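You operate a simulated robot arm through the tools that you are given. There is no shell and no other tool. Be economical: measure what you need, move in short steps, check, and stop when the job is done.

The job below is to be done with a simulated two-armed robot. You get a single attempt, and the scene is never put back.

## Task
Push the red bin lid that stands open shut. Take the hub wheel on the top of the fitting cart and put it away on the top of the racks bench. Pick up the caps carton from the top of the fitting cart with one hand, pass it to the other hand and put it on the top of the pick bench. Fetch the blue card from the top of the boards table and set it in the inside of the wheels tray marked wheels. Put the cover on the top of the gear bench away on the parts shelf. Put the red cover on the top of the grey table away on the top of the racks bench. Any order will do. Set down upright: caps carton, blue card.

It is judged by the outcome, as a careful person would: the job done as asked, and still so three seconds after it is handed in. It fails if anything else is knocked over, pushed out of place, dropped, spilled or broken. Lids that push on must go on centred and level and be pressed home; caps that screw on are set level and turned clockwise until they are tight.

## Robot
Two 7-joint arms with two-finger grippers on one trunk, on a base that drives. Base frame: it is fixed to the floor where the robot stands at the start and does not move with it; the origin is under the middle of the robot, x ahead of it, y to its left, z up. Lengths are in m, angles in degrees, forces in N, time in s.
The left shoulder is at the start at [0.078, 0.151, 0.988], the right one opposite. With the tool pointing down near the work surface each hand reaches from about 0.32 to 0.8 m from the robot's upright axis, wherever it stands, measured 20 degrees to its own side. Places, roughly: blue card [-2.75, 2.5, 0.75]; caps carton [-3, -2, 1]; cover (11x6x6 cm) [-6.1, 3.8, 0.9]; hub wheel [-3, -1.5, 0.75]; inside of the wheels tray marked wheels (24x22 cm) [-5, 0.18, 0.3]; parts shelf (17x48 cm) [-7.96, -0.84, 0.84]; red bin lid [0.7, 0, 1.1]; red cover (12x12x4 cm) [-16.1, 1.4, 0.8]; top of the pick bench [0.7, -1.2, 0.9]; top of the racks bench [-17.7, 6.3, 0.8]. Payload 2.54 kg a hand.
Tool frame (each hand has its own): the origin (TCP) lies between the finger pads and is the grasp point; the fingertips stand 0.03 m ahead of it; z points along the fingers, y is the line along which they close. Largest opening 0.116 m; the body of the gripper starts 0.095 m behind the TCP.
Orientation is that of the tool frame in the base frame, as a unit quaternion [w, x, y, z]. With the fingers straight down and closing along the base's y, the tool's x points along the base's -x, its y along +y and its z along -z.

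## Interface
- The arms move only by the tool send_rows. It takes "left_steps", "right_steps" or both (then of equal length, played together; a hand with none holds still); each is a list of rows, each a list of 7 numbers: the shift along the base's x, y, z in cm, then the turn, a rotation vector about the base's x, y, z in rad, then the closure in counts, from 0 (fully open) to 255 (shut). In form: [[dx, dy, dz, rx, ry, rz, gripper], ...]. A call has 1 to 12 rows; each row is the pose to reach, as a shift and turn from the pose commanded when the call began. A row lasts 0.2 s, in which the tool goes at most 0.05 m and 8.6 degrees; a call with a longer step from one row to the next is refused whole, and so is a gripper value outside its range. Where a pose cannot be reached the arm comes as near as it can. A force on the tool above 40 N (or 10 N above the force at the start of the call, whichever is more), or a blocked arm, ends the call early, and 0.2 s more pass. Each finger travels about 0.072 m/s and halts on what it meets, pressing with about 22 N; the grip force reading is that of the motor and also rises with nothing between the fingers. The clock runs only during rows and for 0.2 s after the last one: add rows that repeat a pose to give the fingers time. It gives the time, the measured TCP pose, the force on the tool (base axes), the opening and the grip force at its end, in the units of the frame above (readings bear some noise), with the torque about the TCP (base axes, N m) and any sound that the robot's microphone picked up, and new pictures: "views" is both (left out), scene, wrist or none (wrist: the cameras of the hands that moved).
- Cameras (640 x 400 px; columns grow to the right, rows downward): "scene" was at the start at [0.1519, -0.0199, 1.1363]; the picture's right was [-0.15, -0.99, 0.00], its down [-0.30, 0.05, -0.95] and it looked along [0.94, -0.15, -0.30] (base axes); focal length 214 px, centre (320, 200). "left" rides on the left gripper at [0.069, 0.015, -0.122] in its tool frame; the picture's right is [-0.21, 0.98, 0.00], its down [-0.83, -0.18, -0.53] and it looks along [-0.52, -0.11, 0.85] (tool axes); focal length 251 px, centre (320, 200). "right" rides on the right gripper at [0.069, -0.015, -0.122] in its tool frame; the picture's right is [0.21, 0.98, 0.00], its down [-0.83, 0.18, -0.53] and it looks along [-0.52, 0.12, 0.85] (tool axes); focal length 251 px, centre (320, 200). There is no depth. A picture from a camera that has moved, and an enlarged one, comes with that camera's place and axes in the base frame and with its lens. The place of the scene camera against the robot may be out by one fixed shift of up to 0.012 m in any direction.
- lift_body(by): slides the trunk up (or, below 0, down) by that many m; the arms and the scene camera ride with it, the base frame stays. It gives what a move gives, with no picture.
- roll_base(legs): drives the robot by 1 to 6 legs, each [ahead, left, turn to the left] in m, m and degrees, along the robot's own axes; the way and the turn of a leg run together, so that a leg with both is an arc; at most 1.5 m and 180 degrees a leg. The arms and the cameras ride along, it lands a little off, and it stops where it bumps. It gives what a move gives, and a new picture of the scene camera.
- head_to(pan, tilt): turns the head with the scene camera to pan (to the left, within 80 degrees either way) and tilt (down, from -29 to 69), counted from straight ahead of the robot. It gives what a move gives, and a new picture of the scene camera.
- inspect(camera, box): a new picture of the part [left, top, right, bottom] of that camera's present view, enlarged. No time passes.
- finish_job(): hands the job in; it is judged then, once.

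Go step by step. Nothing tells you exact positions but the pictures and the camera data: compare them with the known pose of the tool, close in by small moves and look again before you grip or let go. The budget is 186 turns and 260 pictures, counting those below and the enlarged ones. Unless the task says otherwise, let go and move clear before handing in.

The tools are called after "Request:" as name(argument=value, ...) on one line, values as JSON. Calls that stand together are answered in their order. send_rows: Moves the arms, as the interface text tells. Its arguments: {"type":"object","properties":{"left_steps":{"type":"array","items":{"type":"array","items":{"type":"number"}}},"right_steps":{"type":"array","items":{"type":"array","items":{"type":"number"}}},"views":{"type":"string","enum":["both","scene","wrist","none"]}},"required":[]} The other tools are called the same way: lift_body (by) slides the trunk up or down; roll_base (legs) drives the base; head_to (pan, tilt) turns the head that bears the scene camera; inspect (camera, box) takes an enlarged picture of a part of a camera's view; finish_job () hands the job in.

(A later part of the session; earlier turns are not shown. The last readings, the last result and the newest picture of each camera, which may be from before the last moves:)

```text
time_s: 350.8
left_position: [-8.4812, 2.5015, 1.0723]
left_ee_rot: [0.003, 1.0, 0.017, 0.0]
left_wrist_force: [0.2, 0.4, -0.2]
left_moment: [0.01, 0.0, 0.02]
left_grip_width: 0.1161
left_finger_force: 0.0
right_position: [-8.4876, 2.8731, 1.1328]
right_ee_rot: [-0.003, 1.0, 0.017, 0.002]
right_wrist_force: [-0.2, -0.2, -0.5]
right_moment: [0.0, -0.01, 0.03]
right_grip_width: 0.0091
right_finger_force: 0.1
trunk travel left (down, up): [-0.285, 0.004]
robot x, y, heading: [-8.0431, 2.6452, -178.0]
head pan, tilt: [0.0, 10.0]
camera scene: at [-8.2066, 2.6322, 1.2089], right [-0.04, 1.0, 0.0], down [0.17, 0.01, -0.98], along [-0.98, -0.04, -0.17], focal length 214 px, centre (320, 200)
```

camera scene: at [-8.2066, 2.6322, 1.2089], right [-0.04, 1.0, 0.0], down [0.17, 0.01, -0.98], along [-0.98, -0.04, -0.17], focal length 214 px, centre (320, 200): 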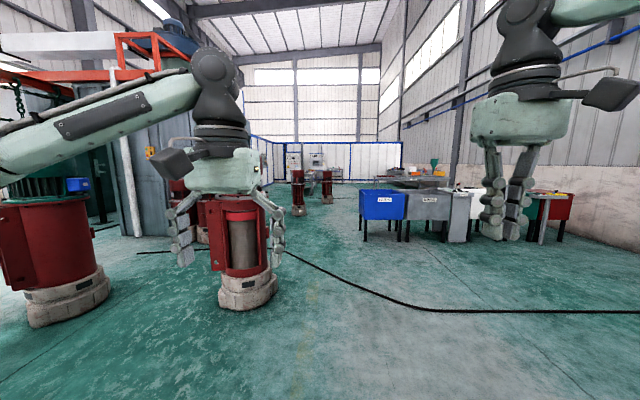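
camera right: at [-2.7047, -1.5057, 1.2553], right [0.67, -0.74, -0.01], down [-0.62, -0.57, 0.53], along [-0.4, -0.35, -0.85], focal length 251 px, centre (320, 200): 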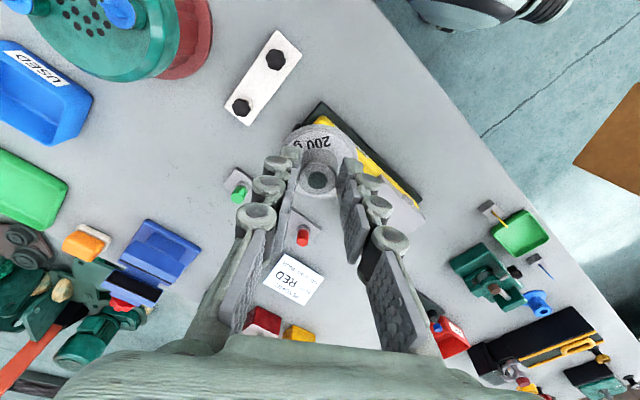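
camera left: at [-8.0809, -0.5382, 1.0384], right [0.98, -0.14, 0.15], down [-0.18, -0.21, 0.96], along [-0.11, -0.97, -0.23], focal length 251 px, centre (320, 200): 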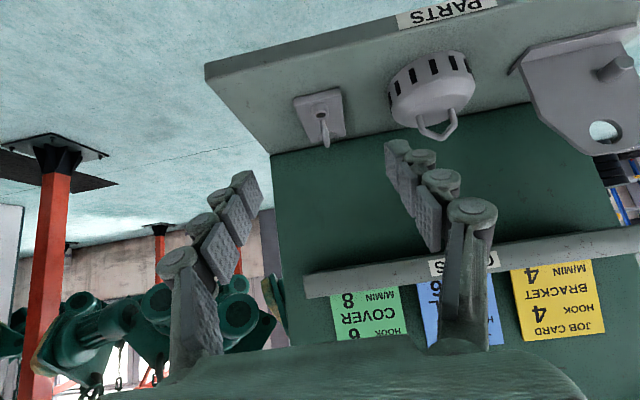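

The right gripper reads empty: the hub wheel has slipped out during the drive. I must find it on the floor, so I'll look back along the path.

Request:
head_to(pan=25, tilt=45)

Request:
head_to(pan=75, tilt=35)

```text
time_s: 351.8
left_position: [-8.4815, 2.4999, 1.0733]
left_ee_rot: [0.003, 1.0, 0.017, -0.001]
left_wrist_force: [0.5, 1.1, -0.1]
left_moment: [0.0, 0.0, 0.01]
left_grip_width: 0.116
left_finger_force: 0.1
right_position: [-8.4885, 2.8732, 1.1328]
right_ee_rot: [-0.003, 1.0, 0.017, 0.002]
right_wrist_force: [0.0, 0.1, -0.2]
right_moment: [0.0, -0.02, -0.03]
right_grip_width: 0.0092
right_finger_force: 0.1
trunk travel left (down, up): [-0.285, 0.004]
robot x, y, heading: [-8.0339, 2.6428, -177.6]
head pan, tilt: [25.0, 45.0]
camera scene: at [-8.1861, 2.5986, 1.154], right [-0.46, 0.89, 0.0], down [0.63, 0.32, -0.71], along [-0.63, -0.32, -0.71], focal length 214 px, centre (320, 200)
```

scene: 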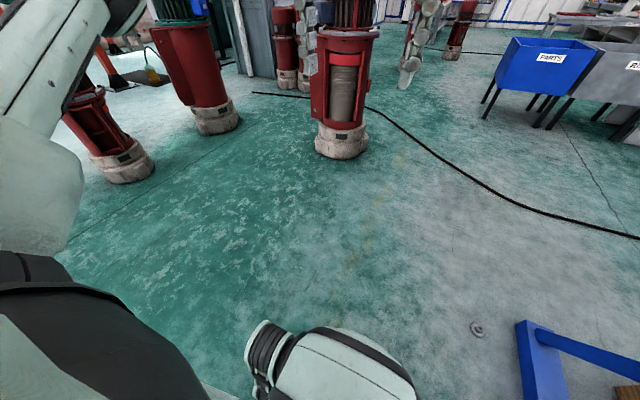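

```text
time_s: 353.0
left_position: [-8.4804, 2.4997, 1.0729]
left_ee_rot: [0.003, 1.0, 0.016, -0.001]
left_wrist_force: [-0.2, 0.1, 0.1]
left_moment: [0.01, 0.02, 0.01]
left_grip_width: 0.116
left_finger_force: 0.0
right_position: [-8.489, 2.8729, 1.1323]
right_ee_rot: [-0.003, 1.0, 0.017, 0.002]
right_wrist_force: [-1.0, 0.8, 0.9]
right_moment: [0.01, 0.02, -0.03]
right_grip_width: 0.009
right_finger_force: 0.1
trunk travel left (down, up): [-0.285, 0.004]
robot x, y, heading: [-8.0387, 2.643, -177.9]
head pan, tilt: [75.0, 35.0]
camera scene: at [-8.1333, 2.5498, 1.1687], right [-0.97, 0.22, 0.0], down [0.13, 0.56, -0.82], along [-0.18, -0.8, -0.57], focal length 214 px, centre (320, 200)
```

scene: 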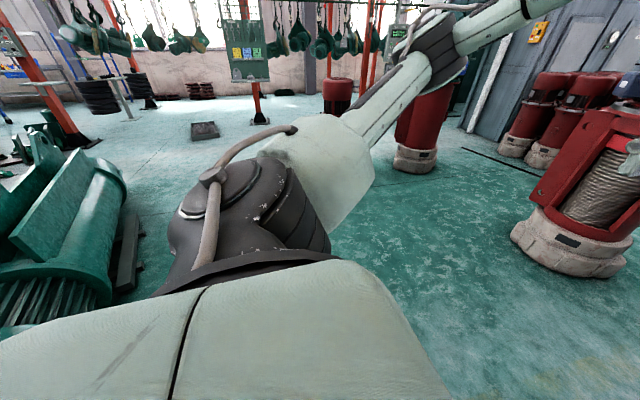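

I can see it: the hub lies on the floor at about (-8.78, 3.13), near the blue gantry's foot. I'll move so the right hand can reach it.

Request:
roll_base(legs=[[0.377, -0.09, 0], [0, 0, -27]])

Request:
head_to(pan=-20, tilt=65)

```text
time_s: 356.7
left_position: [-8.866, 2.7866, 1.0736]
left_ee_rot: [0.003, 0.977, -0.213, -0.001]
left_wrist_force: [0.2, 0.6, 0.0]
left_moment: [0.01, -0.05, 0.02]
left_grip_width: 0.1159
left_finger_force: 0.1
right_position: [-8.7052, 3.1233, 1.1337]
right_ee_rot: [-0.002, 0.977, -0.212, 0.002]
right_wrist_force: [0.7, 0.5, -0.2]
right_moment: [0.0, 0.0, 0.02]
right_grip_width: 0.0087
right_finger_force: 0.2
trunk travel left (down, up): [-0.285, 0.004]
robot x, y, heading: [-8.4067, 2.718, 155.9]
head pan, tilt: [75.0, 35.0]
camera scene: at [-8.5307, 2.6715, 1.1688], right [-0.77, 0.63, 0.0], down [0.36, 0.44, -0.82], along [-0.52, -0.63, -0.57], focal length 214 px, centre (320, 200)
```

scene: 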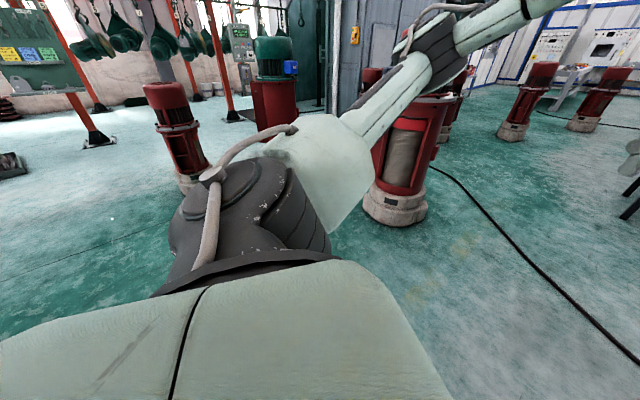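

```text
time_s: 358.4
left_position: [-8.8664, 2.7863, 1.0728]
left_ee_rot: [0.003, 0.977, -0.213, -0.002]
left_wrist_force: [0.5, 0.8, 0.0]
left_moment: [0.0, 0.02, -0.02]
left_grip_width: 0.1161
left_finger_force: 0.1
right_position: [-8.7059, 3.1227, 1.1327]
right_ee_rot: [-0.003, 0.977, -0.211, 0.002]
right_wrist_force: [0.5, 0.0, -0.4]
right_moment: [-0.03, -0.05, -0.03]
right_grip_width: 0.0093
right_finger_force: 0.0
trunk travel left (down, up): [-0.285, 0.004]
robot x, y, heading: [-8.4054, 2.7162, 155.2]
head pan, tilt: [-20.0, 65.0]
camera scene: at [-8.5184, 2.7818, 1.1289], right [0.7, 0.72, 0.0], down [0.65, -0.63, -0.42], along [-0.3, 0.3, -0.91], focal length 214 px, centre (320, 200)
```

scene: 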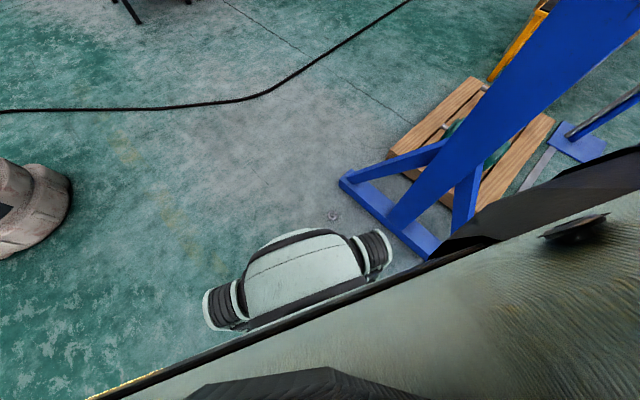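

Request:
inspect(camera="scene", box=[303, 197, 363, 234])

Request:
lift_body(by=-0.28)

```text
10.67 times, centred on (333, 216) of scene
camera zoom: at [-8.5184, 2.7818, 1.1289], right [0.7, 0.72, 0.0], down [0.65, -0.63, -0.42], along [-0.3, 0.3, -0.91], focal length 2288 px, centre (181, 35)
```

zoom: 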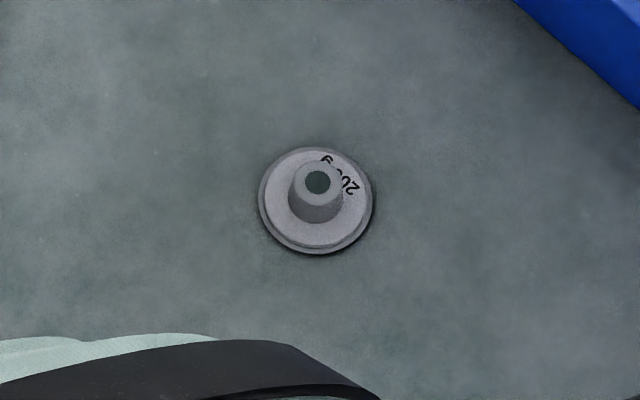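

```text
time_s: 361.3
left_position: [-8.8662, 2.7856, 0.7938]
left_ee_rot: [0.003, 0.977, -0.213, -0.002]
left_wrist_force: [-0.3, -1.3, -0.5]
left_moment: [-0.03, -0.03, -0.03]
left_grip_width: 0.1161
left_finger_force: 0.1
right_position: [-8.7059, 3.123, 0.854]
right_ee_rot: [-0.002, 0.977, -0.212, 0.003]
right_wrist_force: [-0.1, -0.1, -0.5]
right_moment: [-0.05, -0.01, 0.02]
right_grip_width: 0.009
right_finger_force: 0.0
trunk travel left (down, up): [-0.005, 0.284]
robot x, y, heading: [-8.4044, 2.7138, 155.6]
head pan, tilt: [-20.0, 65.0]
```

The hub landed standing on its flange. Its boss tapers, which is why it crept out; this time I'll grip lower and take it straight to the racks bench. I'll lower the open right hand toward it.

Request:
send_rows(right_steps=[[-0.5, 0, -4.5, 0, 0, 0, 200], [-1, 0, -9, 0, 0, 0, 160], [-1.5, 0, -13.5, 0, 0, 0, 120], [-2, 0, -18, 0, 0, 0, 100], [-2.5, 0, -22.5, 0, 0, 0, 100], [-3, 0.3, -27, 0, 0, 0, 100], [-4, 0.6, -31.5, 0, 0, 0, 100], [-5, 1, -36, 0, 0, 0, 100], [-5.5, 1.2, -40.5, 0, 0, 0, 100], [-6, 1.3, -45, 0, 0, 0, 100], [-6, 1.3, -49.5, 0, 0, 0, 100], [-6, 1.3, -54, 0, 0, 0, 100]], views="both")

```text
time_s: 363.9
left_position: [-8.8665, 2.7849, 0.7933]
left_ee_rot: [0.002, 0.977, -0.213, -0.001]
left_wrist_force: [0.1, -0.1, -0.5]
left_moment: [0.0, 0.0, 0.02]
left_grip_width: 0.116
left_finger_force: 0.1
right_position: [-8.7424, 3.146, 0.3566]
right_ee_rot: [-0.002, 0.977, -0.212, 0.001]
right_wrist_force: [-0.6, 0.1, 0.5]
right_moment: [0.05, -0.02, 0.01]
right_grip_width: 0.0703
right_finger_force: 0.1
right hand out of reach, approached as far as the arm can: row 11, 12
trunk travel left (down, up): [-0.005, 0.284]
robot x, y, heading: [-8.4034, 2.7173, 155.6]
head pan, tilt: [-20.0, 65.0]
camera scene: at [-8.5183, 2.7818, 0.8489], right [0.7, 0.71, 0.0], down [0.65, -0.63, -0.42], along [-0.3, 0.3, -0.91], focal length 214 px, centre (320, 200)
camera right: at [-8.673, 3.1306, 0.4777], right [-0.21, -0.98, 0.0], down [-0.83, 0.18, 0.53], along [-0.52, 0.11, -0.85], focal length 251 px, centre (320, 200)
```

scene: 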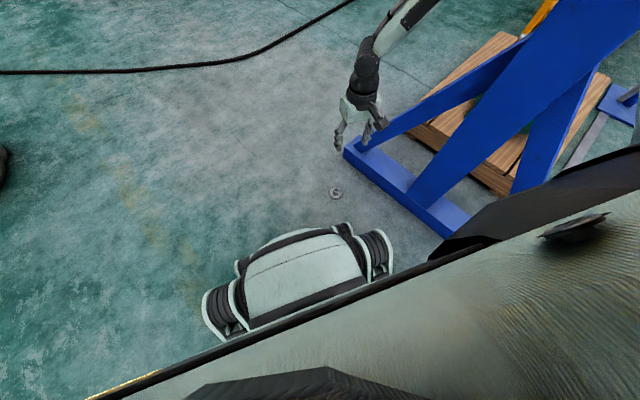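
right: 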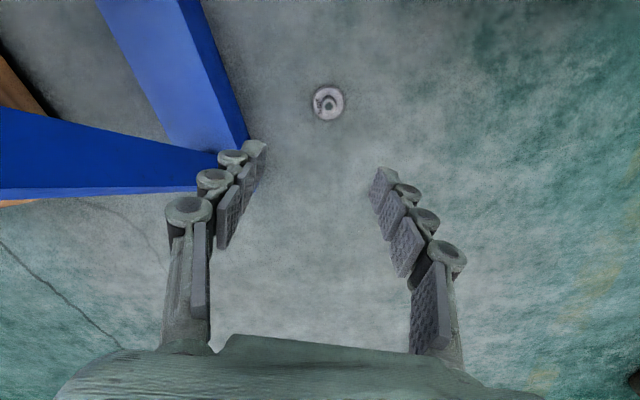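

The arm won't go lower that close in. I'll back the base 12 cm so the arm can stretch down further out.

Request:
roll_base(legs=[[-0.12, 0, 0]])

Request:
send_rows(right_steps=[[-4, 1, 0, 0, 0, 0, 100], [-8, 2, 0, 0, 0, 0, 100], [-12, 3, -1, 0, 0, 0, 100], [-12.5, 3.5, -5, 0, 0, 0, 100], [-12.5, 3.5, -9.5, 0, 0, 0, 100], [-12.5, 3.5, -14, 0, 0, 0, 100], [-12.5, 3.5, -18, 0, 0, 0, 100]], views="wrist")

```text
time_s: 365.1
left_position: [-8.7547, 2.7359, 0.7928]
left_ee_rot: [0.003, 0.977, -0.212, -0.001]
left_wrist_force: [-0.5, -0.6, 0.5]
left_moment: [-0.03, -0.01, -0.04]
left_grip_width: 0.1162
left_finger_force: 0.1
right_position: [-8.6313, 3.0951, 0.3576]
right_ee_rot: [-0.002, 0.977, -0.211, 0.003]
right_wrist_force: [0.3, -0.2, -0.5]
right_moment: [0.01, 0.01, -0.01]
right_grip_width: 0.0705
right_finger_force: 0.1
trunk travel left (down, up): [-0.005, 0.284]
robot x, y, heading: [-8.2913, 2.6629, 156.1]
head pan, tilt: [-20.0, 65.0]
camera scene: at [-8.4072, 2.7314, 0.8489], right [0.7, 0.72, 0.0], down [0.65, -0.63, -0.42], along [-0.3, 0.29, -0.91], focal length 214 px, centre (320, 200)
```

scene: 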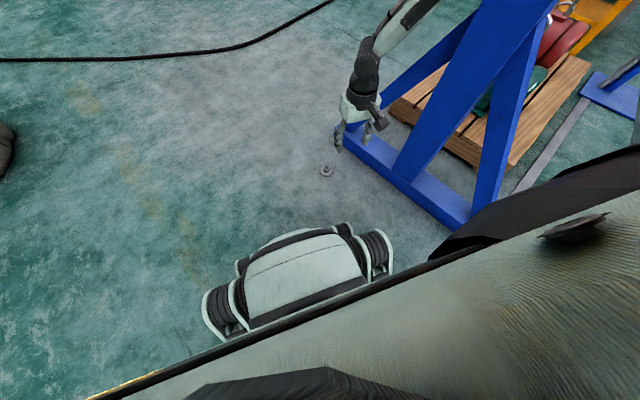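

```text
time_s: 366.7
left_position: [-8.7548, 2.7357, 0.7922]
left_ee_rot: [0.003, 0.977, -0.212, -0.002]
left_wrist_force: [1.1, 0.0, -0.5]
left_moment: [0.01, 0.01, 0.01]
left_grip_width: 0.116
left_finger_force: 0.1
right_position: [-8.6494, 3.1485, 0.3574]
right_ee_rot: [-0.003, 0.978, -0.211, 0.001]
right_wrist_force: [-0.5, -0.7, 0.7]
right_moment: [-0.01, 0.03, -0.04]
right_grip_width: 0.0707
right_finger_force: 0.0
right hand out of reach, approached as far as the arm can: row 1, 2, 3, 4, 5, 6, 7
trunk travel left (down, up): [-0.005, 0.284]
robot x, y, heading: [-8.2952, 2.6682, 155.4]
head pan, tilt: [-20.0, 65.0]
camera right: at [-8.5794, 3.1341, 0.4781], right [-0.21, -0.98, 0.0], down [-0.83, 0.17, 0.53], along [-0.52, 0.11, -0.85], focal length 251 px, centre (320, 200)
```

right: 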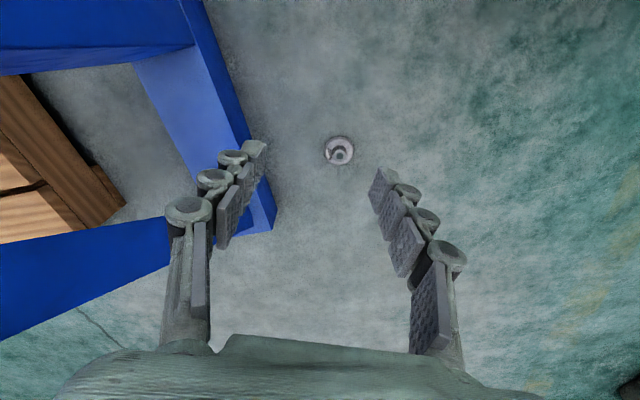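

The hand's yaw matters for reach: the outward-rotated posture worked before. I'll raise the hand, rotate it, and square the base to put the hub to the outer right.

Request:
send_rows(right_steps=[[1, -1, 4, 0, 0, 0.13, 100], [2, -2, 8, 0, 0, 0.26, 100], [2, -3, 12, 0, 0, 0.39, 100], [2, -3, 16, 0, 0, 0.52, 100], [2, -3, 20, 0, 0, 0.65, 100], [2, -3, 24, 0, 0, 0.8, 100]], views="none")

Request:
roll_base(legs=[[0.015, 0.055, 0], [0, 0, 24.6]])

```text
time_s: 368.1
left_position: [-8.7547, 2.7346, 0.7929]
left_ee_rot: [0.002, 0.977, -0.212, -0.001]
left_wrist_force: [-0.9, 0.9, 0.0]
left_moment: [-0.02, 0.01, 0.0]
left_grip_width: 0.1158
left_finger_force: 0.1
right_position: [-8.6338, 3.1149, 0.5992]
right_ee_rot: [-0.002, 0.982, 0.188, 0.001]
right_wrist_force: [-0.5, 0.3, -0.7]
right_moment: [-0.03, -0.01, -0.01]
right_grip_width: 0.0707
right_finger_force: 0.1
trunk travel left (down, up): [-0.005, 0.284]
robot x, y, heading: [-8.292, 2.666, 155.8]
head pan, tilt: [-20.0, 65.0]
```

```text
time_s: 370.6
left_position: [-8.7759, 2.4898, 0.7928]
left_ee_rot: [0.003, 1.0, 0.004, -0.001]
left_wrist_force: [-0.9, 0.7, 0.6]
left_moment: [-0.03, 0.01, 0.01]
left_grip_width: 0.1159
left_finger_force: 0.0
right_position: [-8.8274, 2.8865, 0.6001]
right_ee_rot: [-0.003, 0.919, 0.394, 0.0]
right_wrist_force: [-0.4, -0.1, 0.4]
right_moment: [0.01, 0.0, -0.05]
right_grip_width: 0.0704
right_finger_force: 0.1
trunk travel left (down, up): [-0.005, 0.284]
robot x, y, heading: [-8.3283, 2.6258, -179.1]
head pan, tilt: [-20.0, 65.0]
camera scene: at [-8.4629, 2.6371, 0.8489], right [0.33, 0.94, 0.0], down [0.86, -0.3, -0.42], along [-0.4, 0.14, -0.91], focal length 214 px, centre (320, 200)
```

scene: 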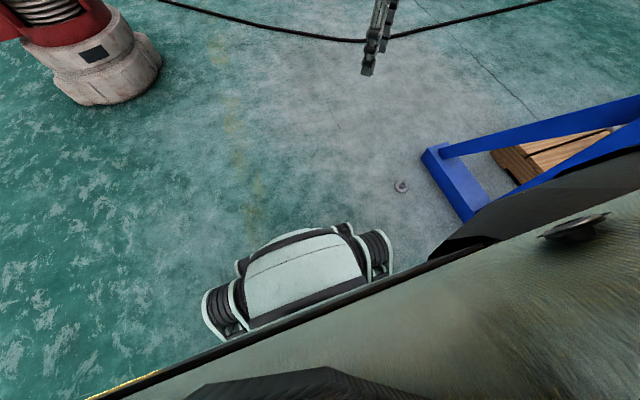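

Request:
send_rows(right_steps=[[1.1, 4.2, 0, 0, 0, 0, 100], [2.2, 8.4, 0, 0, 0, 0, 100], [3.3, 12.6, 0, 0, 0, 0, 100], [4.4, 16.8, 0, 0, 0, 0, 100], [5.5, 21, 0, 0, 0, 0, 100], [6.6, 24.8, 0, 0, 0, 0, 100], [6.6, 24.8, -4.5, 0, 0, 0, 100], [6.6, 24.8, -9, 0, 0, 0, 100], [6.6, 24.8, -13.5, 0, 0, 0, 100], [6.6, 24.8, -18, 0, 0, 0, 100], [6.6, 24.8, -22.5, 0, 0, 0, 100], [6.6, 24.8, -27, 0, 0, 0, 100]], views="wrist")

```text
time_s: 373.2
left_position: [-8.7757, 2.4891, 0.7926]
left_ee_rot: [0.003, 1.0, 0.005, -0.001]
left_wrist_force: [-0.3, 0.1, -0.2]
left_moment: [0.04, 0.01, 0.0]
left_grip_width: 0.116
left_finger_force: 0.1
right_position: [-8.7595, 3.1344, 0.3295]
right_ee_rot: [-0.002, 0.919, 0.395, 0.0]
right_wrist_force: [-0.5, -0.2, 0.4]
right_moment: [-0.03, -0.02, -0.04]
right_grip_width: 0.0705
right_finger_force: 0.1
trunk travel left (down, up): [-0.005, 0.284]
robot x, y, heading: [-8.3301, 2.6248, -179.2]
head pan, tilt: [-20.0, 65.0]
camera right: at [-8.7227, 3.1939, 0.4499], right [0.86, -0.52, 0.0], down [-0.44, -0.73, 0.53], along [-0.28, -0.45, -0.85], focal length 251 px, centre (320, 200)
```

right: 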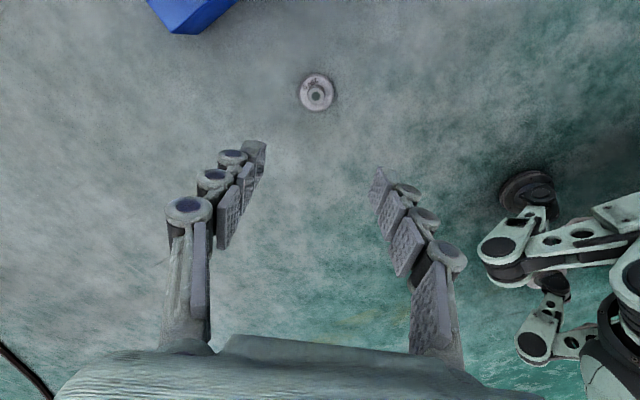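

Request:
send_rows(right_steps=[[-0.4, 0.7, -4.5, 0, 0, 0, 100], [-0.4, 0.7, -9, 0, 0, 0, 100], [-0.4, 0.7, -13.5, 0, 0, 0, 100], [-0.4, 0.7, -18, 0, 0, 0, 100], [-0.4, 0.7, -21.5, 0, 0, 0, 100], [-0.4, 0.7, -21.5, 0, 0, 0, 100]], views="wrist")

```text
time_s: 374.6
left_position: [-8.7755, 2.4891, 0.7933]
left_ee_rot: [0.002, 1.0, 0.004, -0.001]
left_wrist_force: [-0.2, -0.3, 0.8]
left_moment: [-0.03, -0.03, -0.02]
left_grip_width: 0.116
left_finger_force: 0.1
right_position: [-8.765, 3.141, 0.1147]
right_ee_rot: [-0.003, 0.919, 0.395, 0.0]
right_wrist_force: [0.1, -0.7, -1.0]
right_moment: [-0.01, -0.01, 0.03]
right_grip_width: 0.0705
right_finger_force: 0.0
trunk travel left (down, up): [-0.005, 0.284]
robot x, y, heading: [-8.3323, 2.6221, -179.1]
head pan, tilt: [-20.0, 65.0]
camera right: at [-8.7282, 3.2008, 0.2348], right [0.86, -0.52, 0.0], down [-0.44, -0.73, 0.53], along [-0.28, -0.45, -0.85], focal length 251 px, centre (320, 200)
```

right: 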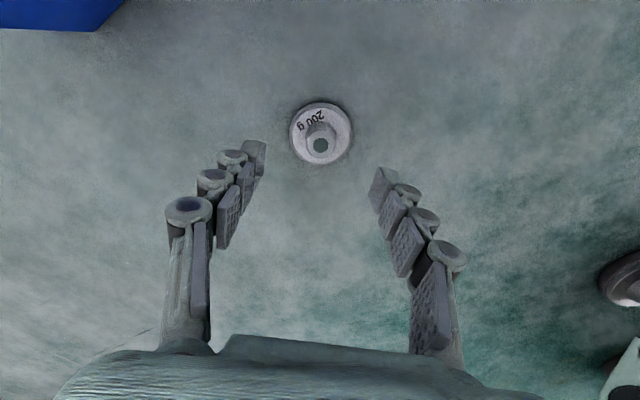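

Lined up. I'll go down to grip the boss low, just above the flange.

Request:
send_rows(right_steps=[[0, 0.2, -3.5, 0, 0, 0, 110], [0, 0.2, -6.9, 0, 0, 0, 120], [0, 0.2, -6.9, 0, 0, 0, 180], [0, 0.2, -6.9, 0, 0, 0, 255], [0, 0.2, -6.9, 0, 0, 0, 255], [0, 0.2, -6.9, 0, 0, 0, 255]], views="wrist")

```text
time_s: 376.0
left_position: [-8.7761, 2.4898, 0.7926]
left_ee_rot: [0.003, 1.0, 0.004, -0.001]
left_wrist_force: [0.4, -0.8, 0.0]
left_moment: [0.03, 0.0, 0.04]
left_grip_width: 0.1157
left_finger_force: 0.1
right_position: [-8.7631, 3.1436, 0.0455]
right_ee_rot: [-0.003, 0.919, 0.395, 0.0]
right_wrist_force: [0.0, 0.5, 0.1]
right_moment: [0.02, -0.03, 0.0]
right_grip_width: 0.025
right_finger_force: 22.1
trunk travel left (down, up): [-0.005, 0.284]
robot x, y, heading: [-8.3275, 2.6225, -179.2]
head pan, tilt: [-20.0, 65.0]
camera right: at [-8.7267, 3.2033, 0.1668], right [0.86, -0.52, 0.0], down [-0.44, -0.73, 0.53], along [-0.28, -0.45, -0.85], focal length 251 px, centre (320, 200)
```

right: 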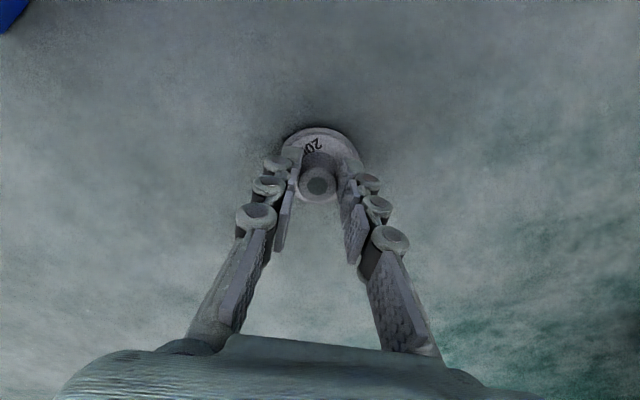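

Gripped at 0.025 m, fully closed this time. I'll lift it.

Request:
send_rows(right_steps=[[0, 0, 3, 0, 0, 0, 255], [0, 0, 7.5, 0, 0, 0, 255], [0, 0, 12, 0, 0, 0, 255], [0, 0, 16.5, 0, 0, 0, 255], [0, 0, 21, 0, 0, 0, 255], [0, 0, 25.5, 0, 0, 0, 255], [0, 0, 30, 0, 0, 0, 255], [0, 0, 34.5, 0, 0, 0, 255], [0, 0, 39, 0, 0, 0, 255], [0, -3, 42, 0, 0, 0, 255], [0, -7, 44, 0, 0, 0, 255], [0, -11, 46, 0, 0, 0, 255]], views="none")

Request:
lift_body(by=0.25)

Request:
inspect(camera="right", box=[160, 60, 480, 260])

```text
time_s: 378.6
left_position: [-8.7758, 2.4898, 0.7929]
left_ee_rot: [0.003, 1.0, 0.003, -0.001]
left_wrist_force: [0.0, 0.1, -0.3]
left_moment: [0.0, 0.01, 0.0]
left_grip_width: 0.1159
left_finger_force: 0.1
right_position: [-8.7611, 3.0323, 0.5065]
right_ee_rot: [-0.004, 0.919, 0.394, 0.0]
right_wrist_force: [0.3, -0.6, -1.5]
right_moment: [0.02, 0.01, 0.01]
right_grip_width: 0.025
right_finger_force: 22.8
trunk travel left (down, up): [-0.005, 0.284]
robot x, y, heading: [-8.3282, 2.6235, -179.4]
head pan, tilt: [-20.0, 65.0]
```

```text
time_s: 381.2
left_position: [-8.7773, 2.4913, 1.0429]
left_ee_rot: [0.003, 1.0, 0.005, 0.0]
left_wrist_force: [-0.8, 0.0, -0.1]
left_moment: [0.0, 0.02, -0.01]
left_grip_width: 0.1161
left_finger_force: 0.1
right_position: [-8.7617, 3.0332, 0.7567]
right_ee_rot: [-0.002, 0.919, 0.394, 0.001]
right_wrist_force: [0.0, 0.2, -1.5]
right_moment: [0.0, -0.02, -0.03]
right_grip_width: 0.025
right_finger_force: 22.5
trunk travel left (down, up): [-0.255, 0.034]
robot x, y, heading: [-8.3296, 2.6233, -179.3]
head pan, tilt: [-20.0, 65.0]
```

```text
2.00 times, centred on (320, 160) of right
camera zoom: at [-8.7242, 3.0927, 0.8773], right [0.86, -0.52, 0.0], down [-0.44, -0.73, 0.53], along [-0.28, -0.45, -0.85], focal length 503 px, centre (320, 280)
```

zoom: 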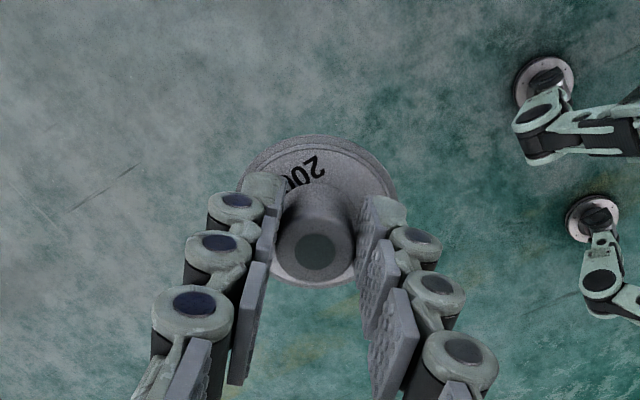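

Held well. I'll bring the hand in, check the way west, and drive toward the racks bench.

Request:
send_rows(right_steps=[[0, -3, 3, 0, 0, -0.13, 255], [0, -6, 6, 0, 0, -0.26, 255], [0, -9, 9, 0, 0, -0.39, 255], [0, -12, 12, 0, 0, -0.52, 255], [0, -15, 15, 0, 0, -0.65, 255], [0, -17, 18, 0, 0, -0.8, 255]], views="none")

Request:
roll_base(legs=[[0.9, -0.02, -0.7], [0.8, -0.2, 0]])

Request:
head_to(pan=0, tilt=15)

```text
time_s: 382.6
left_position: [-8.7769, 2.4896, 1.0427]
left_ee_rot: [0.003, 1.0, 0.004, -0.001]
left_wrist_force: [-0.3, 0.3, -0.7]
left_moment: [-0.02, 0.0, -0.01]
left_grip_width: 0.1158
left_finger_force: 0.0
right_position: [-8.7603, 2.862, 0.9368]
right_ee_rot: [-0.003, 1.0, 0.004, 0.003]
right_wrist_force: [-0.2, -0.3, -2.8]
right_moment: [0.01, 0.01, 0.04]
right_grip_width: 0.0248
right_finger_force: 21.6
trunk travel left (down, up): [-0.255, 0.034]
robot x, y, heading: [-8.3305, 2.6216, -179.2]
head pan, tilt: [-20.0, 65.0]
```

```text
time_s: 391.4
left_position: [-10.4914, 2.6798, 1.0425]
left_ee_rot: [0.002, 1.0, 0.008, 0.001]
left_wrist_force: [0.3, -0.2, -0.1]
left_moment: [0.01, 0.0, 0.0]
left_grip_width: 0.1164
left_finger_force: 0.0
right_position: [-10.4779, 3.0528, 0.938]
right_ee_rot: [-0.003, 1.0, 0.008, 0.002]
right_wrist_force: [-0.3, -0.5, -1.8]
right_moment: [0.0, -0.03, -0.01]
right_grip_width: 0.0252
right_finger_force: 22.5
trunk travel left (down, up): [-0.255, 0.034]
robot x, y, heading: [-10.0436, 2.8166, -178.8]
head pan, tilt: [-20.0, 65.0]
camera scene: at [-10.1791, 2.829, 1.0988], right [0.32, 0.95, 0.0], down [0.86, -0.29, -0.42], along [-0.4, 0.14, -0.91], focal length 214 px, centre (320, 200)
```

scene: 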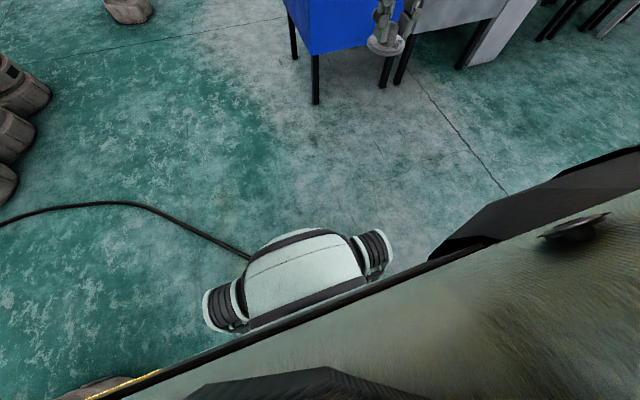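

```text
time_s: 392.6
left_position: [-10.4914, 2.6799, 1.0425]
left_ee_rot: [0.003, 1.0, 0.008, -0.002]
left_wrist_force: [0.4, 0.7, 0.8]
left_moment: [-0.01, -0.01, 0.0]
left_grip_width: 0.1161
left_finger_force: 0.1
right_position: [-10.4777, 3.0522, 0.9368]
right_ee_rot: [-0.003, 1.0, 0.008, 0.001]
right_wrist_force: [0.2, 0.4, -1.2]
right_moment: [-0.03, -0.03, -0.03]
right_grip_width: 0.0251
right_finger_force: 22.2
trunk travel left (down, up): [-0.255, 0.034]
robot x, y, heading: [-10.0453, 2.8196, -178.9]
head pan, tilt: [0.0, 15.0]
camera scene: at [-10.2149, 2.8076, 1.1706], right [-0.02, 1.0, 0.0], down [0.26, 0.0, -0.97], along [-0.97, -0.02, -0.26], focal length 214 px, centre (320, 200)
```

scene: 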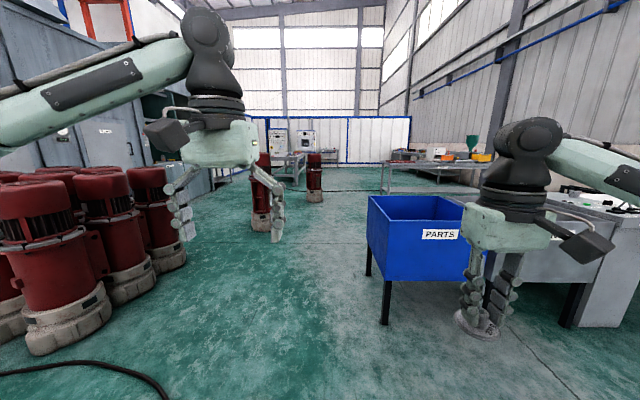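

The corridor runs between the red pumps and the blue PARTS bin. I'll continue through it.

Request:
roll_base(legs=[[1.35, 0.35, 0], [1.3, -0.15, 0]])

Request:
head_to(pan=-30, tilt=10)

```text
time_s: 405.7
left_position: [-13.1371, 2.4382, 1.0428]
left_ee_rot: [0.002, 1.0, 0.004, -0.001]
left_wrist_force: [-0.1, -0.3, 0.4]
left_moment: [-0.01, 0.04, 0.0]
left_grip_width: 0.1161
left_finger_force: 0.2
right_position: [-13.1225, 2.8105, 0.9374]
right_ee_rot: [-0.003, 1.0, 0.004, 0.002]
right_wrist_force: [0.0, 0.8, -3.2]
right_moment: [0.0, -0.03, 0.02]
right_grip_width: 0.0249
right_finger_force: 22.2
trunk travel left (down, up): [-0.255, 0.034]
robot x, y, heading: [-12.6924, 2.5699, -179.3]
head pan, tilt: [0.0, 15.0]
camera scene: at [-12.8608, 2.5633, 1.1707], right [-0.01, 1.0, 0.0], down [0.26, 0.0, -0.97], along [-0.97, -0.01, -0.26], focal length 214 px, centre (320, 200)
```

scene: 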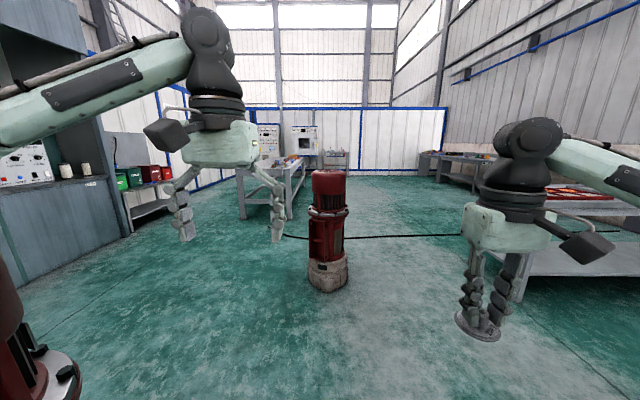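

```text
time_s: 406.6
left_position: [-13.1391, 2.4389, 1.0426]
left_ee_rot: [0.003, 1.0, 0.004, 0.0]
left_wrist_force: [0.4, -0.7, -0.3]
left_moment: [0.03, -0.01, 0.0]
left_grip_width: 0.1159
left_finger_force: 0.0
right_position: [-13.1217, 2.8097, 0.937]
right_ee_rot: [-0.003, 1.0, 0.004, 0.002]
right_wrist_force: [1.0, -0.3, -2.2]
right_moment: [0.0, -0.04, 0.01]
right_grip_width: 0.0247
right_finger_force: 21.9
trunk travel left (down, up): [-0.255, 0.034]
robot x, y, heading: [-12.6945, 2.5733, -179.4]
head pan, tilt: [-30.0, 10.0]
camera scene: at [-12.8483, 2.6098, 1.1788], right [0.49, 0.87, 0.0], down [0.15, -0.09, -0.98], along [-0.86, 0.48, -0.17], focal length 214 px, centre (320, 200)
```

scene: 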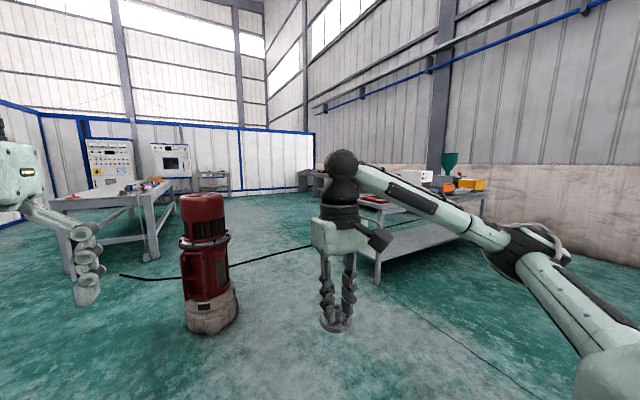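

The grey table is on the way, at about (-16, 1.4), so I'll take the red cover with the left hand first. The path goes between the two pumps.

Request:
roll_base(legs=[[1.3, 0.73, 0], [1.1, 0.44, 0]])

Request:
head_to(pan=10, tilt=25)

```text
time_s: 410.1
left_position: [-13.5962, 2.2412, 1.0425]
left_ee_rot: [0.002, 1.0, 0.014, 0.0]
left_wrist_force: [-0.8, -0.6, 0.1]
left_moment: [0.01, -0.05, -0.02]
left_grip_width: 0.1155
left_finger_force: 0.1
right_position: [-13.5864, 2.6144, 0.9357]
right_ee_rot: [-0.003, 1.0, 0.015, 0.003]
right_wrist_force: [-0.5, -0.1, -3.2]
right_moment: [-0.03, -0.06, 0.01]
right_grip_width: 0.025
right_finger_force: 21.9
trunk travel left (down, up): [-0.255, 0.034]
robot x, y, heading: [-13.15, 2.3803, -177.9]
head pan, tilt: [-30.0, 10.0]
stopped in leg 1: the robot was blocked; the commanded pose is now the measured one
camera scene: at [-13.3107, 2.4193, 1.1783], right [0.47, 0.88, 0.0], down [0.16, -0.08, -0.98], along [-0.87, 0.46, -0.18], focal length 214 px, centre (320, 200)
```

scene: 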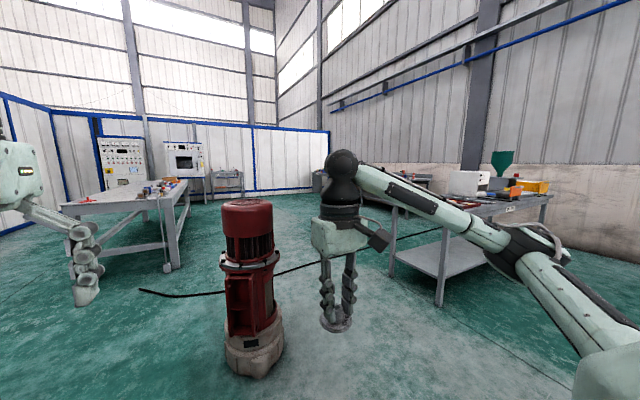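

```text
time_s: 411.2
left_position: [-13.5952, 2.2414, 1.0435]
left_ee_rot: [0.003, 1.0, 0.014, -0.002]
left_wrist_force: [-1.0, 0.1, -0.6]
left_moment: [0.01, -0.01, 0.01]
left_grip_width: 0.1158
left_finger_force: 0.0
right_position: [-13.5856, 2.6135, 0.9373]
right_ee_rot: [-0.001, 1.0, 0.016, 0.002]
right_wrist_force: [-0.1, 0.1, -1.7]
right_moment: [0.0, -0.02, 0.0]
right_grip_width: 0.0252
right_finger_force: 22.1
trunk travel left (down, up): [-0.255, 0.034]
robot x, y, heading: [-13.1439, 2.3804, -178.1]
head pan, tilt: [10.0, 25.0]
camera scene: at [-13.3165, 2.3565, 1.1545], right [-0.2, 0.98, 0.0], down [0.41, 0.09, -0.91], along [-0.89, -0.19, -0.42], focal length 214 px, centre (320, 200)
```

scene: 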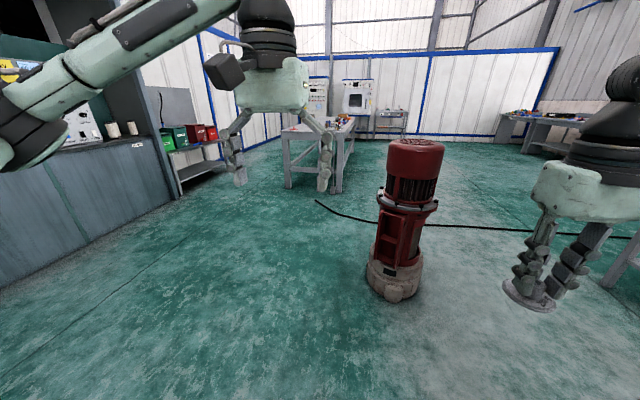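

The base bumped something, probably a pump at my left. I'll look there first.

Request:
head_to(pan=75, tilt=45)

```text
time_s: 412.6
left_position: [-13.5932, 2.2404, 1.0437]
left_ee_rot: [0.002, 1.0, 0.014, -0.002]
left_wrist_force: [-0.7, 0.3, 0.1]
left_moment: [-0.02, 0.01, -0.03]
left_grip_width: 0.1161
left_finger_force: 0.1
right_position: [-13.5854, 2.615, 0.9382]
right_ee_rot: [-0.003, 1.0, 0.016, 0.001]
right_wrist_force: [-0.9, 0.8, -2.4]
right_moment: [0.01, -0.06, 0.02]
right_grip_width: 0.0251
right_finger_force: 22.5
trunk travel left (down, up): [-0.255, 0.034]
robot x, y, heading: [-13.1514, 2.3825, -178.1]
head pan, tilt: [75.0, 45.0]
camera scene: at [-13.2448, 2.2962, 1.1239], right [-0.97, 0.23, 0.0], down [0.16, 0.69, -0.71], along [-0.16, -0.69, -0.71], focal length 214 px, centre (320, 200)
```

scene: 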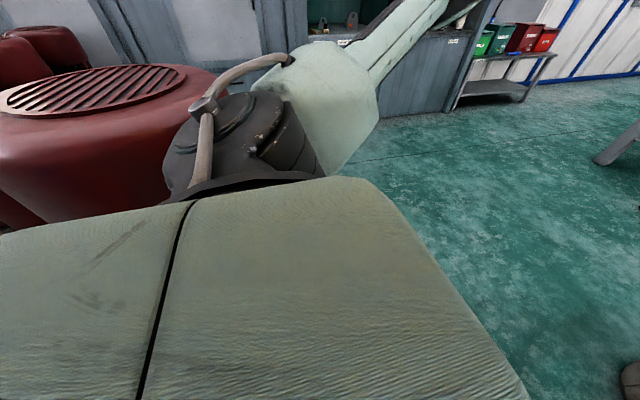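

Pump A is right beside me, to the left and slightly behind. I'll step away to the right, go straight ahead past it, then angle over to the table.

Request:
roll_base(legs=[[0, -0.08, -1.5], [0.55, 0, 0], [0.35, 0.45, 0], [1.1, 0.5, 0]])

Request:
head_to(pan=5, tilt=25)

```text
time_s: 426.8
left_position: [-15.5708, 1.3902, 1.0444]
left_ee_rot: [0.002, 1.0, -0.004, -0.002]
left_wrist_force: [0.3, 0.5, -0.6]
left_moment: [0.02, -0.02, -0.04]
left_grip_width: 0.1161
left_finger_force: 0.0
right_position: [-15.5482, 1.7629, 0.9385]
right_ee_rot: [-0.003, 1.0, -0.003, 0.002]
right_wrist_force: [-0.2, -0.7, -1.6]
right_moment: [0.0, 0.03, -0.01]
right_grip_width: 0.0249
right_finger_force: 22.1
trunk travel left (down, up): [-0.255, 0.034]
robot x, y, heading: [-15.1245, 1.5135, 179.7]
head pan, tilt: [75.0, 45.0]
camera scene: at [-15.2205, 1.4319, 1.1239], right [-0.96, 0.26, 0.0], down [0.19, 0.68, -0.71], along [-0.19, -0.68, -0.71], focal length 214 px, centre (320, 200)
```

scene: 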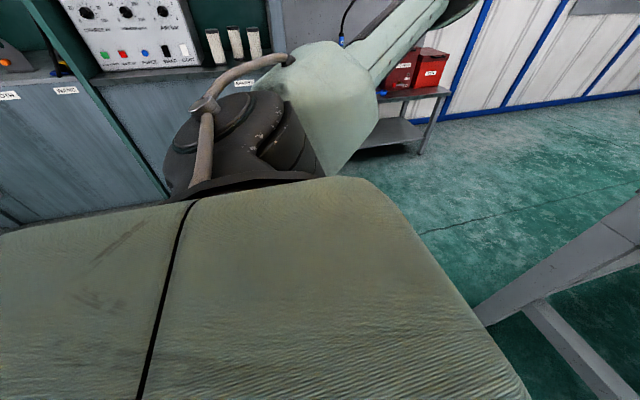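

```text
time_s: 428.2
left_position: [-15.5715, 1.3899, 1.0437]
left_ee_rot: [0.002, 1.0, -0.005, -0.002]
left_wrist_force: [-0.5, 0.3, 0.4]
left_moment: [0.0, 0.01, -0.01]
left_grip_width: 0.1159
left_finger_force: 0.1
right_position: [-15.5483, 1.7624, 0.9376]
right_ee_rot: [-0.003, 1.0, -0.003, 0.0]
right_wrist_force: [0.8, 0.1, -1.2]
right_moment: [-0.01, -0.03, -0.03]
right_grip_width: 0.0248
right_finger_force: 22.1
trunk travel left (down, up): [-0.255, 0.034]
robot x, y, heading: [-15.1219, 1.5164, 179.7]
head pan, tilt: [5.0, 25.0]
camera scene: at [-15.2908, 1.5027, 1.1545], right [-0.08, 1.0, 0.0], down [0.42, 0.04, -0.91], along [-0.9, -0.08, -0.42], focal length 214 px, centre (320, 200)
```

scene: 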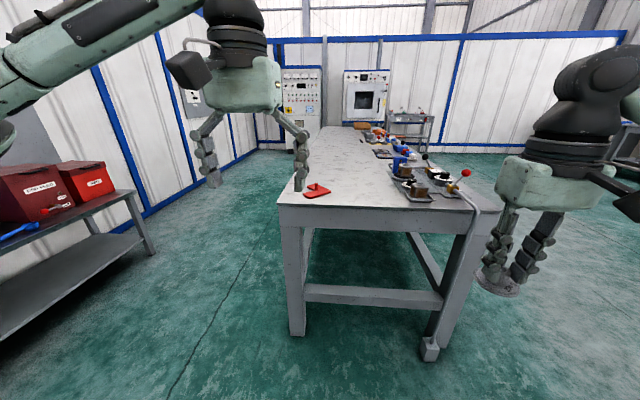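

Request:
inspect(camera="scene", box=[285, 165, 365, 215])

```text
8.00 times, centred on (325, 190) of scene
camera zoom: at [-15.2908, 1.5027, 1.1545], right [-0.08, 1.0, 0.0], down [0.42, 0.04, -0.91], along [-0.9, -0.08, -0.42], focal length 1716 px, centre (280, 280)
```

zoom: 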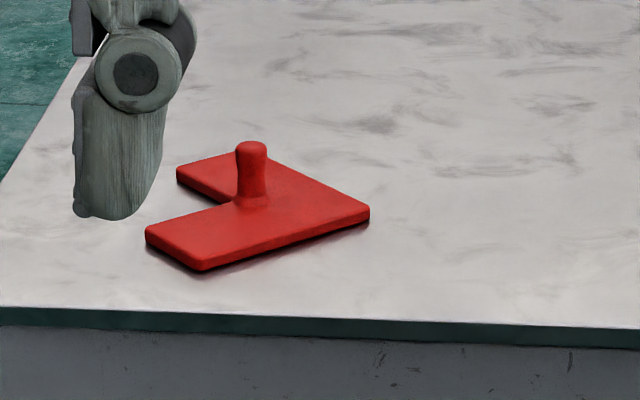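

The red L-shaped cover has an upright knob to hold, at about (-16.05, 1.43). I'll raise the right hand clear, then drive in.

Request:
send_rows(right_steps=[[0, 0, 3, 0, 0, 0, 255], [0, 0, 6, 0, 0, 0, 255], [0, 0, 9, 0, 0, 0, 255], [0, 1, 12, 0, 0, 0, 255], [0, 2, 14, 0, 0, 0, 255], [0, 3, 16, 0, 0, 0, 255]], views="none")

Request:
roll_base(legs=[[0.36, -0.06, 0]])

Request:
inspect(camera="left", box=[0, 0, 640, 400])

```text
time_s: 429.6
left_position: [-15.5717, 1.39, 1.044]
left_ee_rot: [0.003, 1.0, -0.005, -0.002]
left_wrist_force: [-0.1, -0.5, -0.8]
left_moment: [0.01, 0.0, 0.0]
left_grip_width: 0.1159
left_finger_force: 0.1
right_position: [-15.5494, 1.7924, 1.0981]
right_ee_rot: [-0.002, 1.0, -0.004, 0.001]
right_wrist_force: [-0.5, -0.6, -2.5]
right_moment: [0.01, 0.0, 0.01]
right_grip_width: 0.0246
right_finger_force: 22.3
trunk travel left (down, up): [-0.255, 0.034]
robot x, y, heading: [-15.1218, 1.5186, 179.8]
head pan, tilt: [5.0, 25.0]
```

```text
time_s: 432.0
left_position: [-15.937, 1.451, 1.0434]
left_ee_rot: [0.003, 1.0, -0.006, -0.002]
left_wrist_force: [-0.3, -0.1, 0.2]
left_moment: [0.0, 0.0, 0.04]
left_grip_width: 0.116
left_finger_force: 0.0
right_position: [-15.9135, 1.8524, 1.0977]
right_ee_rot: [-0.003, 1.0, -0.005, 0.003]
right_wrist_force: [-0.3, -0.2, -2.7]
right_moment: [0.02, -0.03, -0.01]
right_grip_width: 0.025
right_finger_force: 21.9
trunk travel left (down, up): [-0.255, 0.034]
robot x, y, heading: [-15.4887, 1.5763, 179.6]
head pan, tilt: [5.0, 25.0]
camera scene: at [-15.6562, 1.563, 1.1544], right [-0.08, 1.0, 0.0], down [0.42, 0.03, -0.91], along [-0.9, -0.07, -0.42], focal length 214 px, centre (320, 200)
```

scene: 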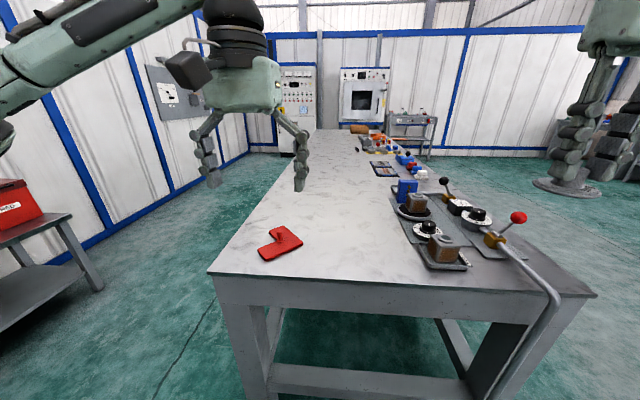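

```text
1.00 times, centred on (320, 200) of left (not enlarged: the box is as wide or as high as the picture)
camera zoom: at [-15.8667, 1.4361, 1.1639], right [-0.23, -0.97, 0.01], down [-0.82, 0.19, 0.54], along [-0.52, 0.12, -0.84], focal length 251 px, centre (320, 200)
```

zoom: 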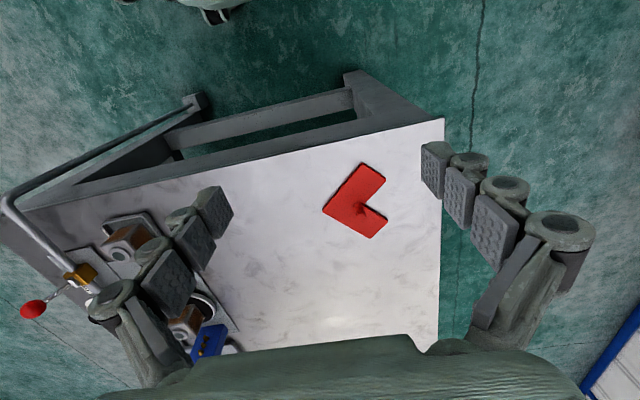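

Triangulated: the knob is at (-16.078, 1.428), its top near z 0.867. I'll move above it and look again.

Request:
send_rows(left_steps=[[-4, -0.6, -1, 0, 0, 0, 40], [-8, -1.2, -3, 0, 0, 0, 80], [-11.5, -1.8, -6, 0, 0, 0, 100], [-14.1, -2.3, -10, 0, 0, 0, 100], [-14.1, -2.3, -10, 0, 0, 0, 100]], views="wrist")

```text
time_s: 433.2
left_position: [-16.0766, 1.4306, 0.9413]
left_ee_rot: [0.002, 1.0, -0.006, -0.002]
left_wrist_force: [-0.1, 0.5, -0.3]
left_moment: [0.0, 0.0, 0.02]
left_grip_width: 0.0704
left_finger_force: 0.0
right_position: [-15.913, 1.852, 1.0977]
right_ee_rot: [-0.002, 1.0, -0.004, 0.0]
right_wrist_force: [0.0, 0.4, -1.9]
right_moment: [-0.01, -0.01, 0.0]
right_grip_width: 0.0248
right_finger_force: 21.6
trunk travel left (down, up): [-0.255, 0.034]
robot x, y, heading: [-15.4859, 1.5747, 179.7]
head pan, tilt: [5.0, 25.0]
camera left: at [-16.0063, 1.4143, 1.0616], right [-0.23, -0.97, 0.01], down [-0.82, 0.19, 0.54], along [-0.52, 0.12, -0.84], focal length 251 px, centre (320, 200)
```

left: 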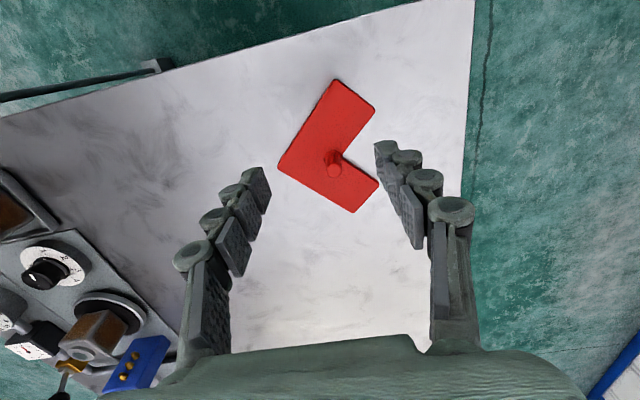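

The knob is at (-16.10, 1.4235). I'll go down over it and close.

Request:
send_rows(left_steps=[[-2.3, -0.7, -2, 0, 0, 0, 100], [-2.3, -0.7, -5, 0, 0, 0, 100], [-2.3, -0.7, -6.8, 0, 0, 0, 100], [-2.3, -0.7, -6.8, 0, 0, 0, 180], [-2.3, -0.7, -6.8, 0, 0, 0, 255], [-2.3, -0.7, -6.8, 0, 0, 0, 255], [-2.3, -0.7, -6.8, 0, 0, 0, 255]], views="wrist")

```text
time_s: 434.8
left_position: [-16.1029, 1.4204, 0.8756]
left_ee_rot: [0.003, 1.0, -0.006, -0.002]
left_wrist_force: [0.9, -0.2, 0.2]
left_moment: [0.01, -0.01, 0.02]
left_grip_width: 0.0004
left_finger_force: 21.9
right_position: [-15.9139, 1.8535, 1.0967]
right_ee_rot: [-0.004, 1.0, -0.004, 0.001]
right_wrist_force: [-0.8, 0.1, -2.3]
right_moment: [0.01, -0.01, 0.0]
right_grip_width: 0.0249
right_finger_force: 22.1
trunk travel left (down, up): [-0.255, 0.034]
robot x, y, heading: [-15.4876, 1.5736, 179.5]
head pan, tilt: [5.0, 25.0]
camera left: at [-16.033, 1.4056, 0.9963], right [-0.23, -0.97, 0.01], down [-0.82, 0.19, 0.54], along [-0.52, 0.12, -0.84], focal length 251 px, centre (320, 200)
```

left: 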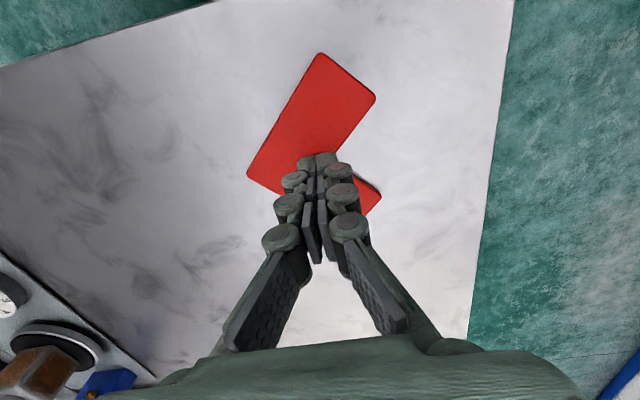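

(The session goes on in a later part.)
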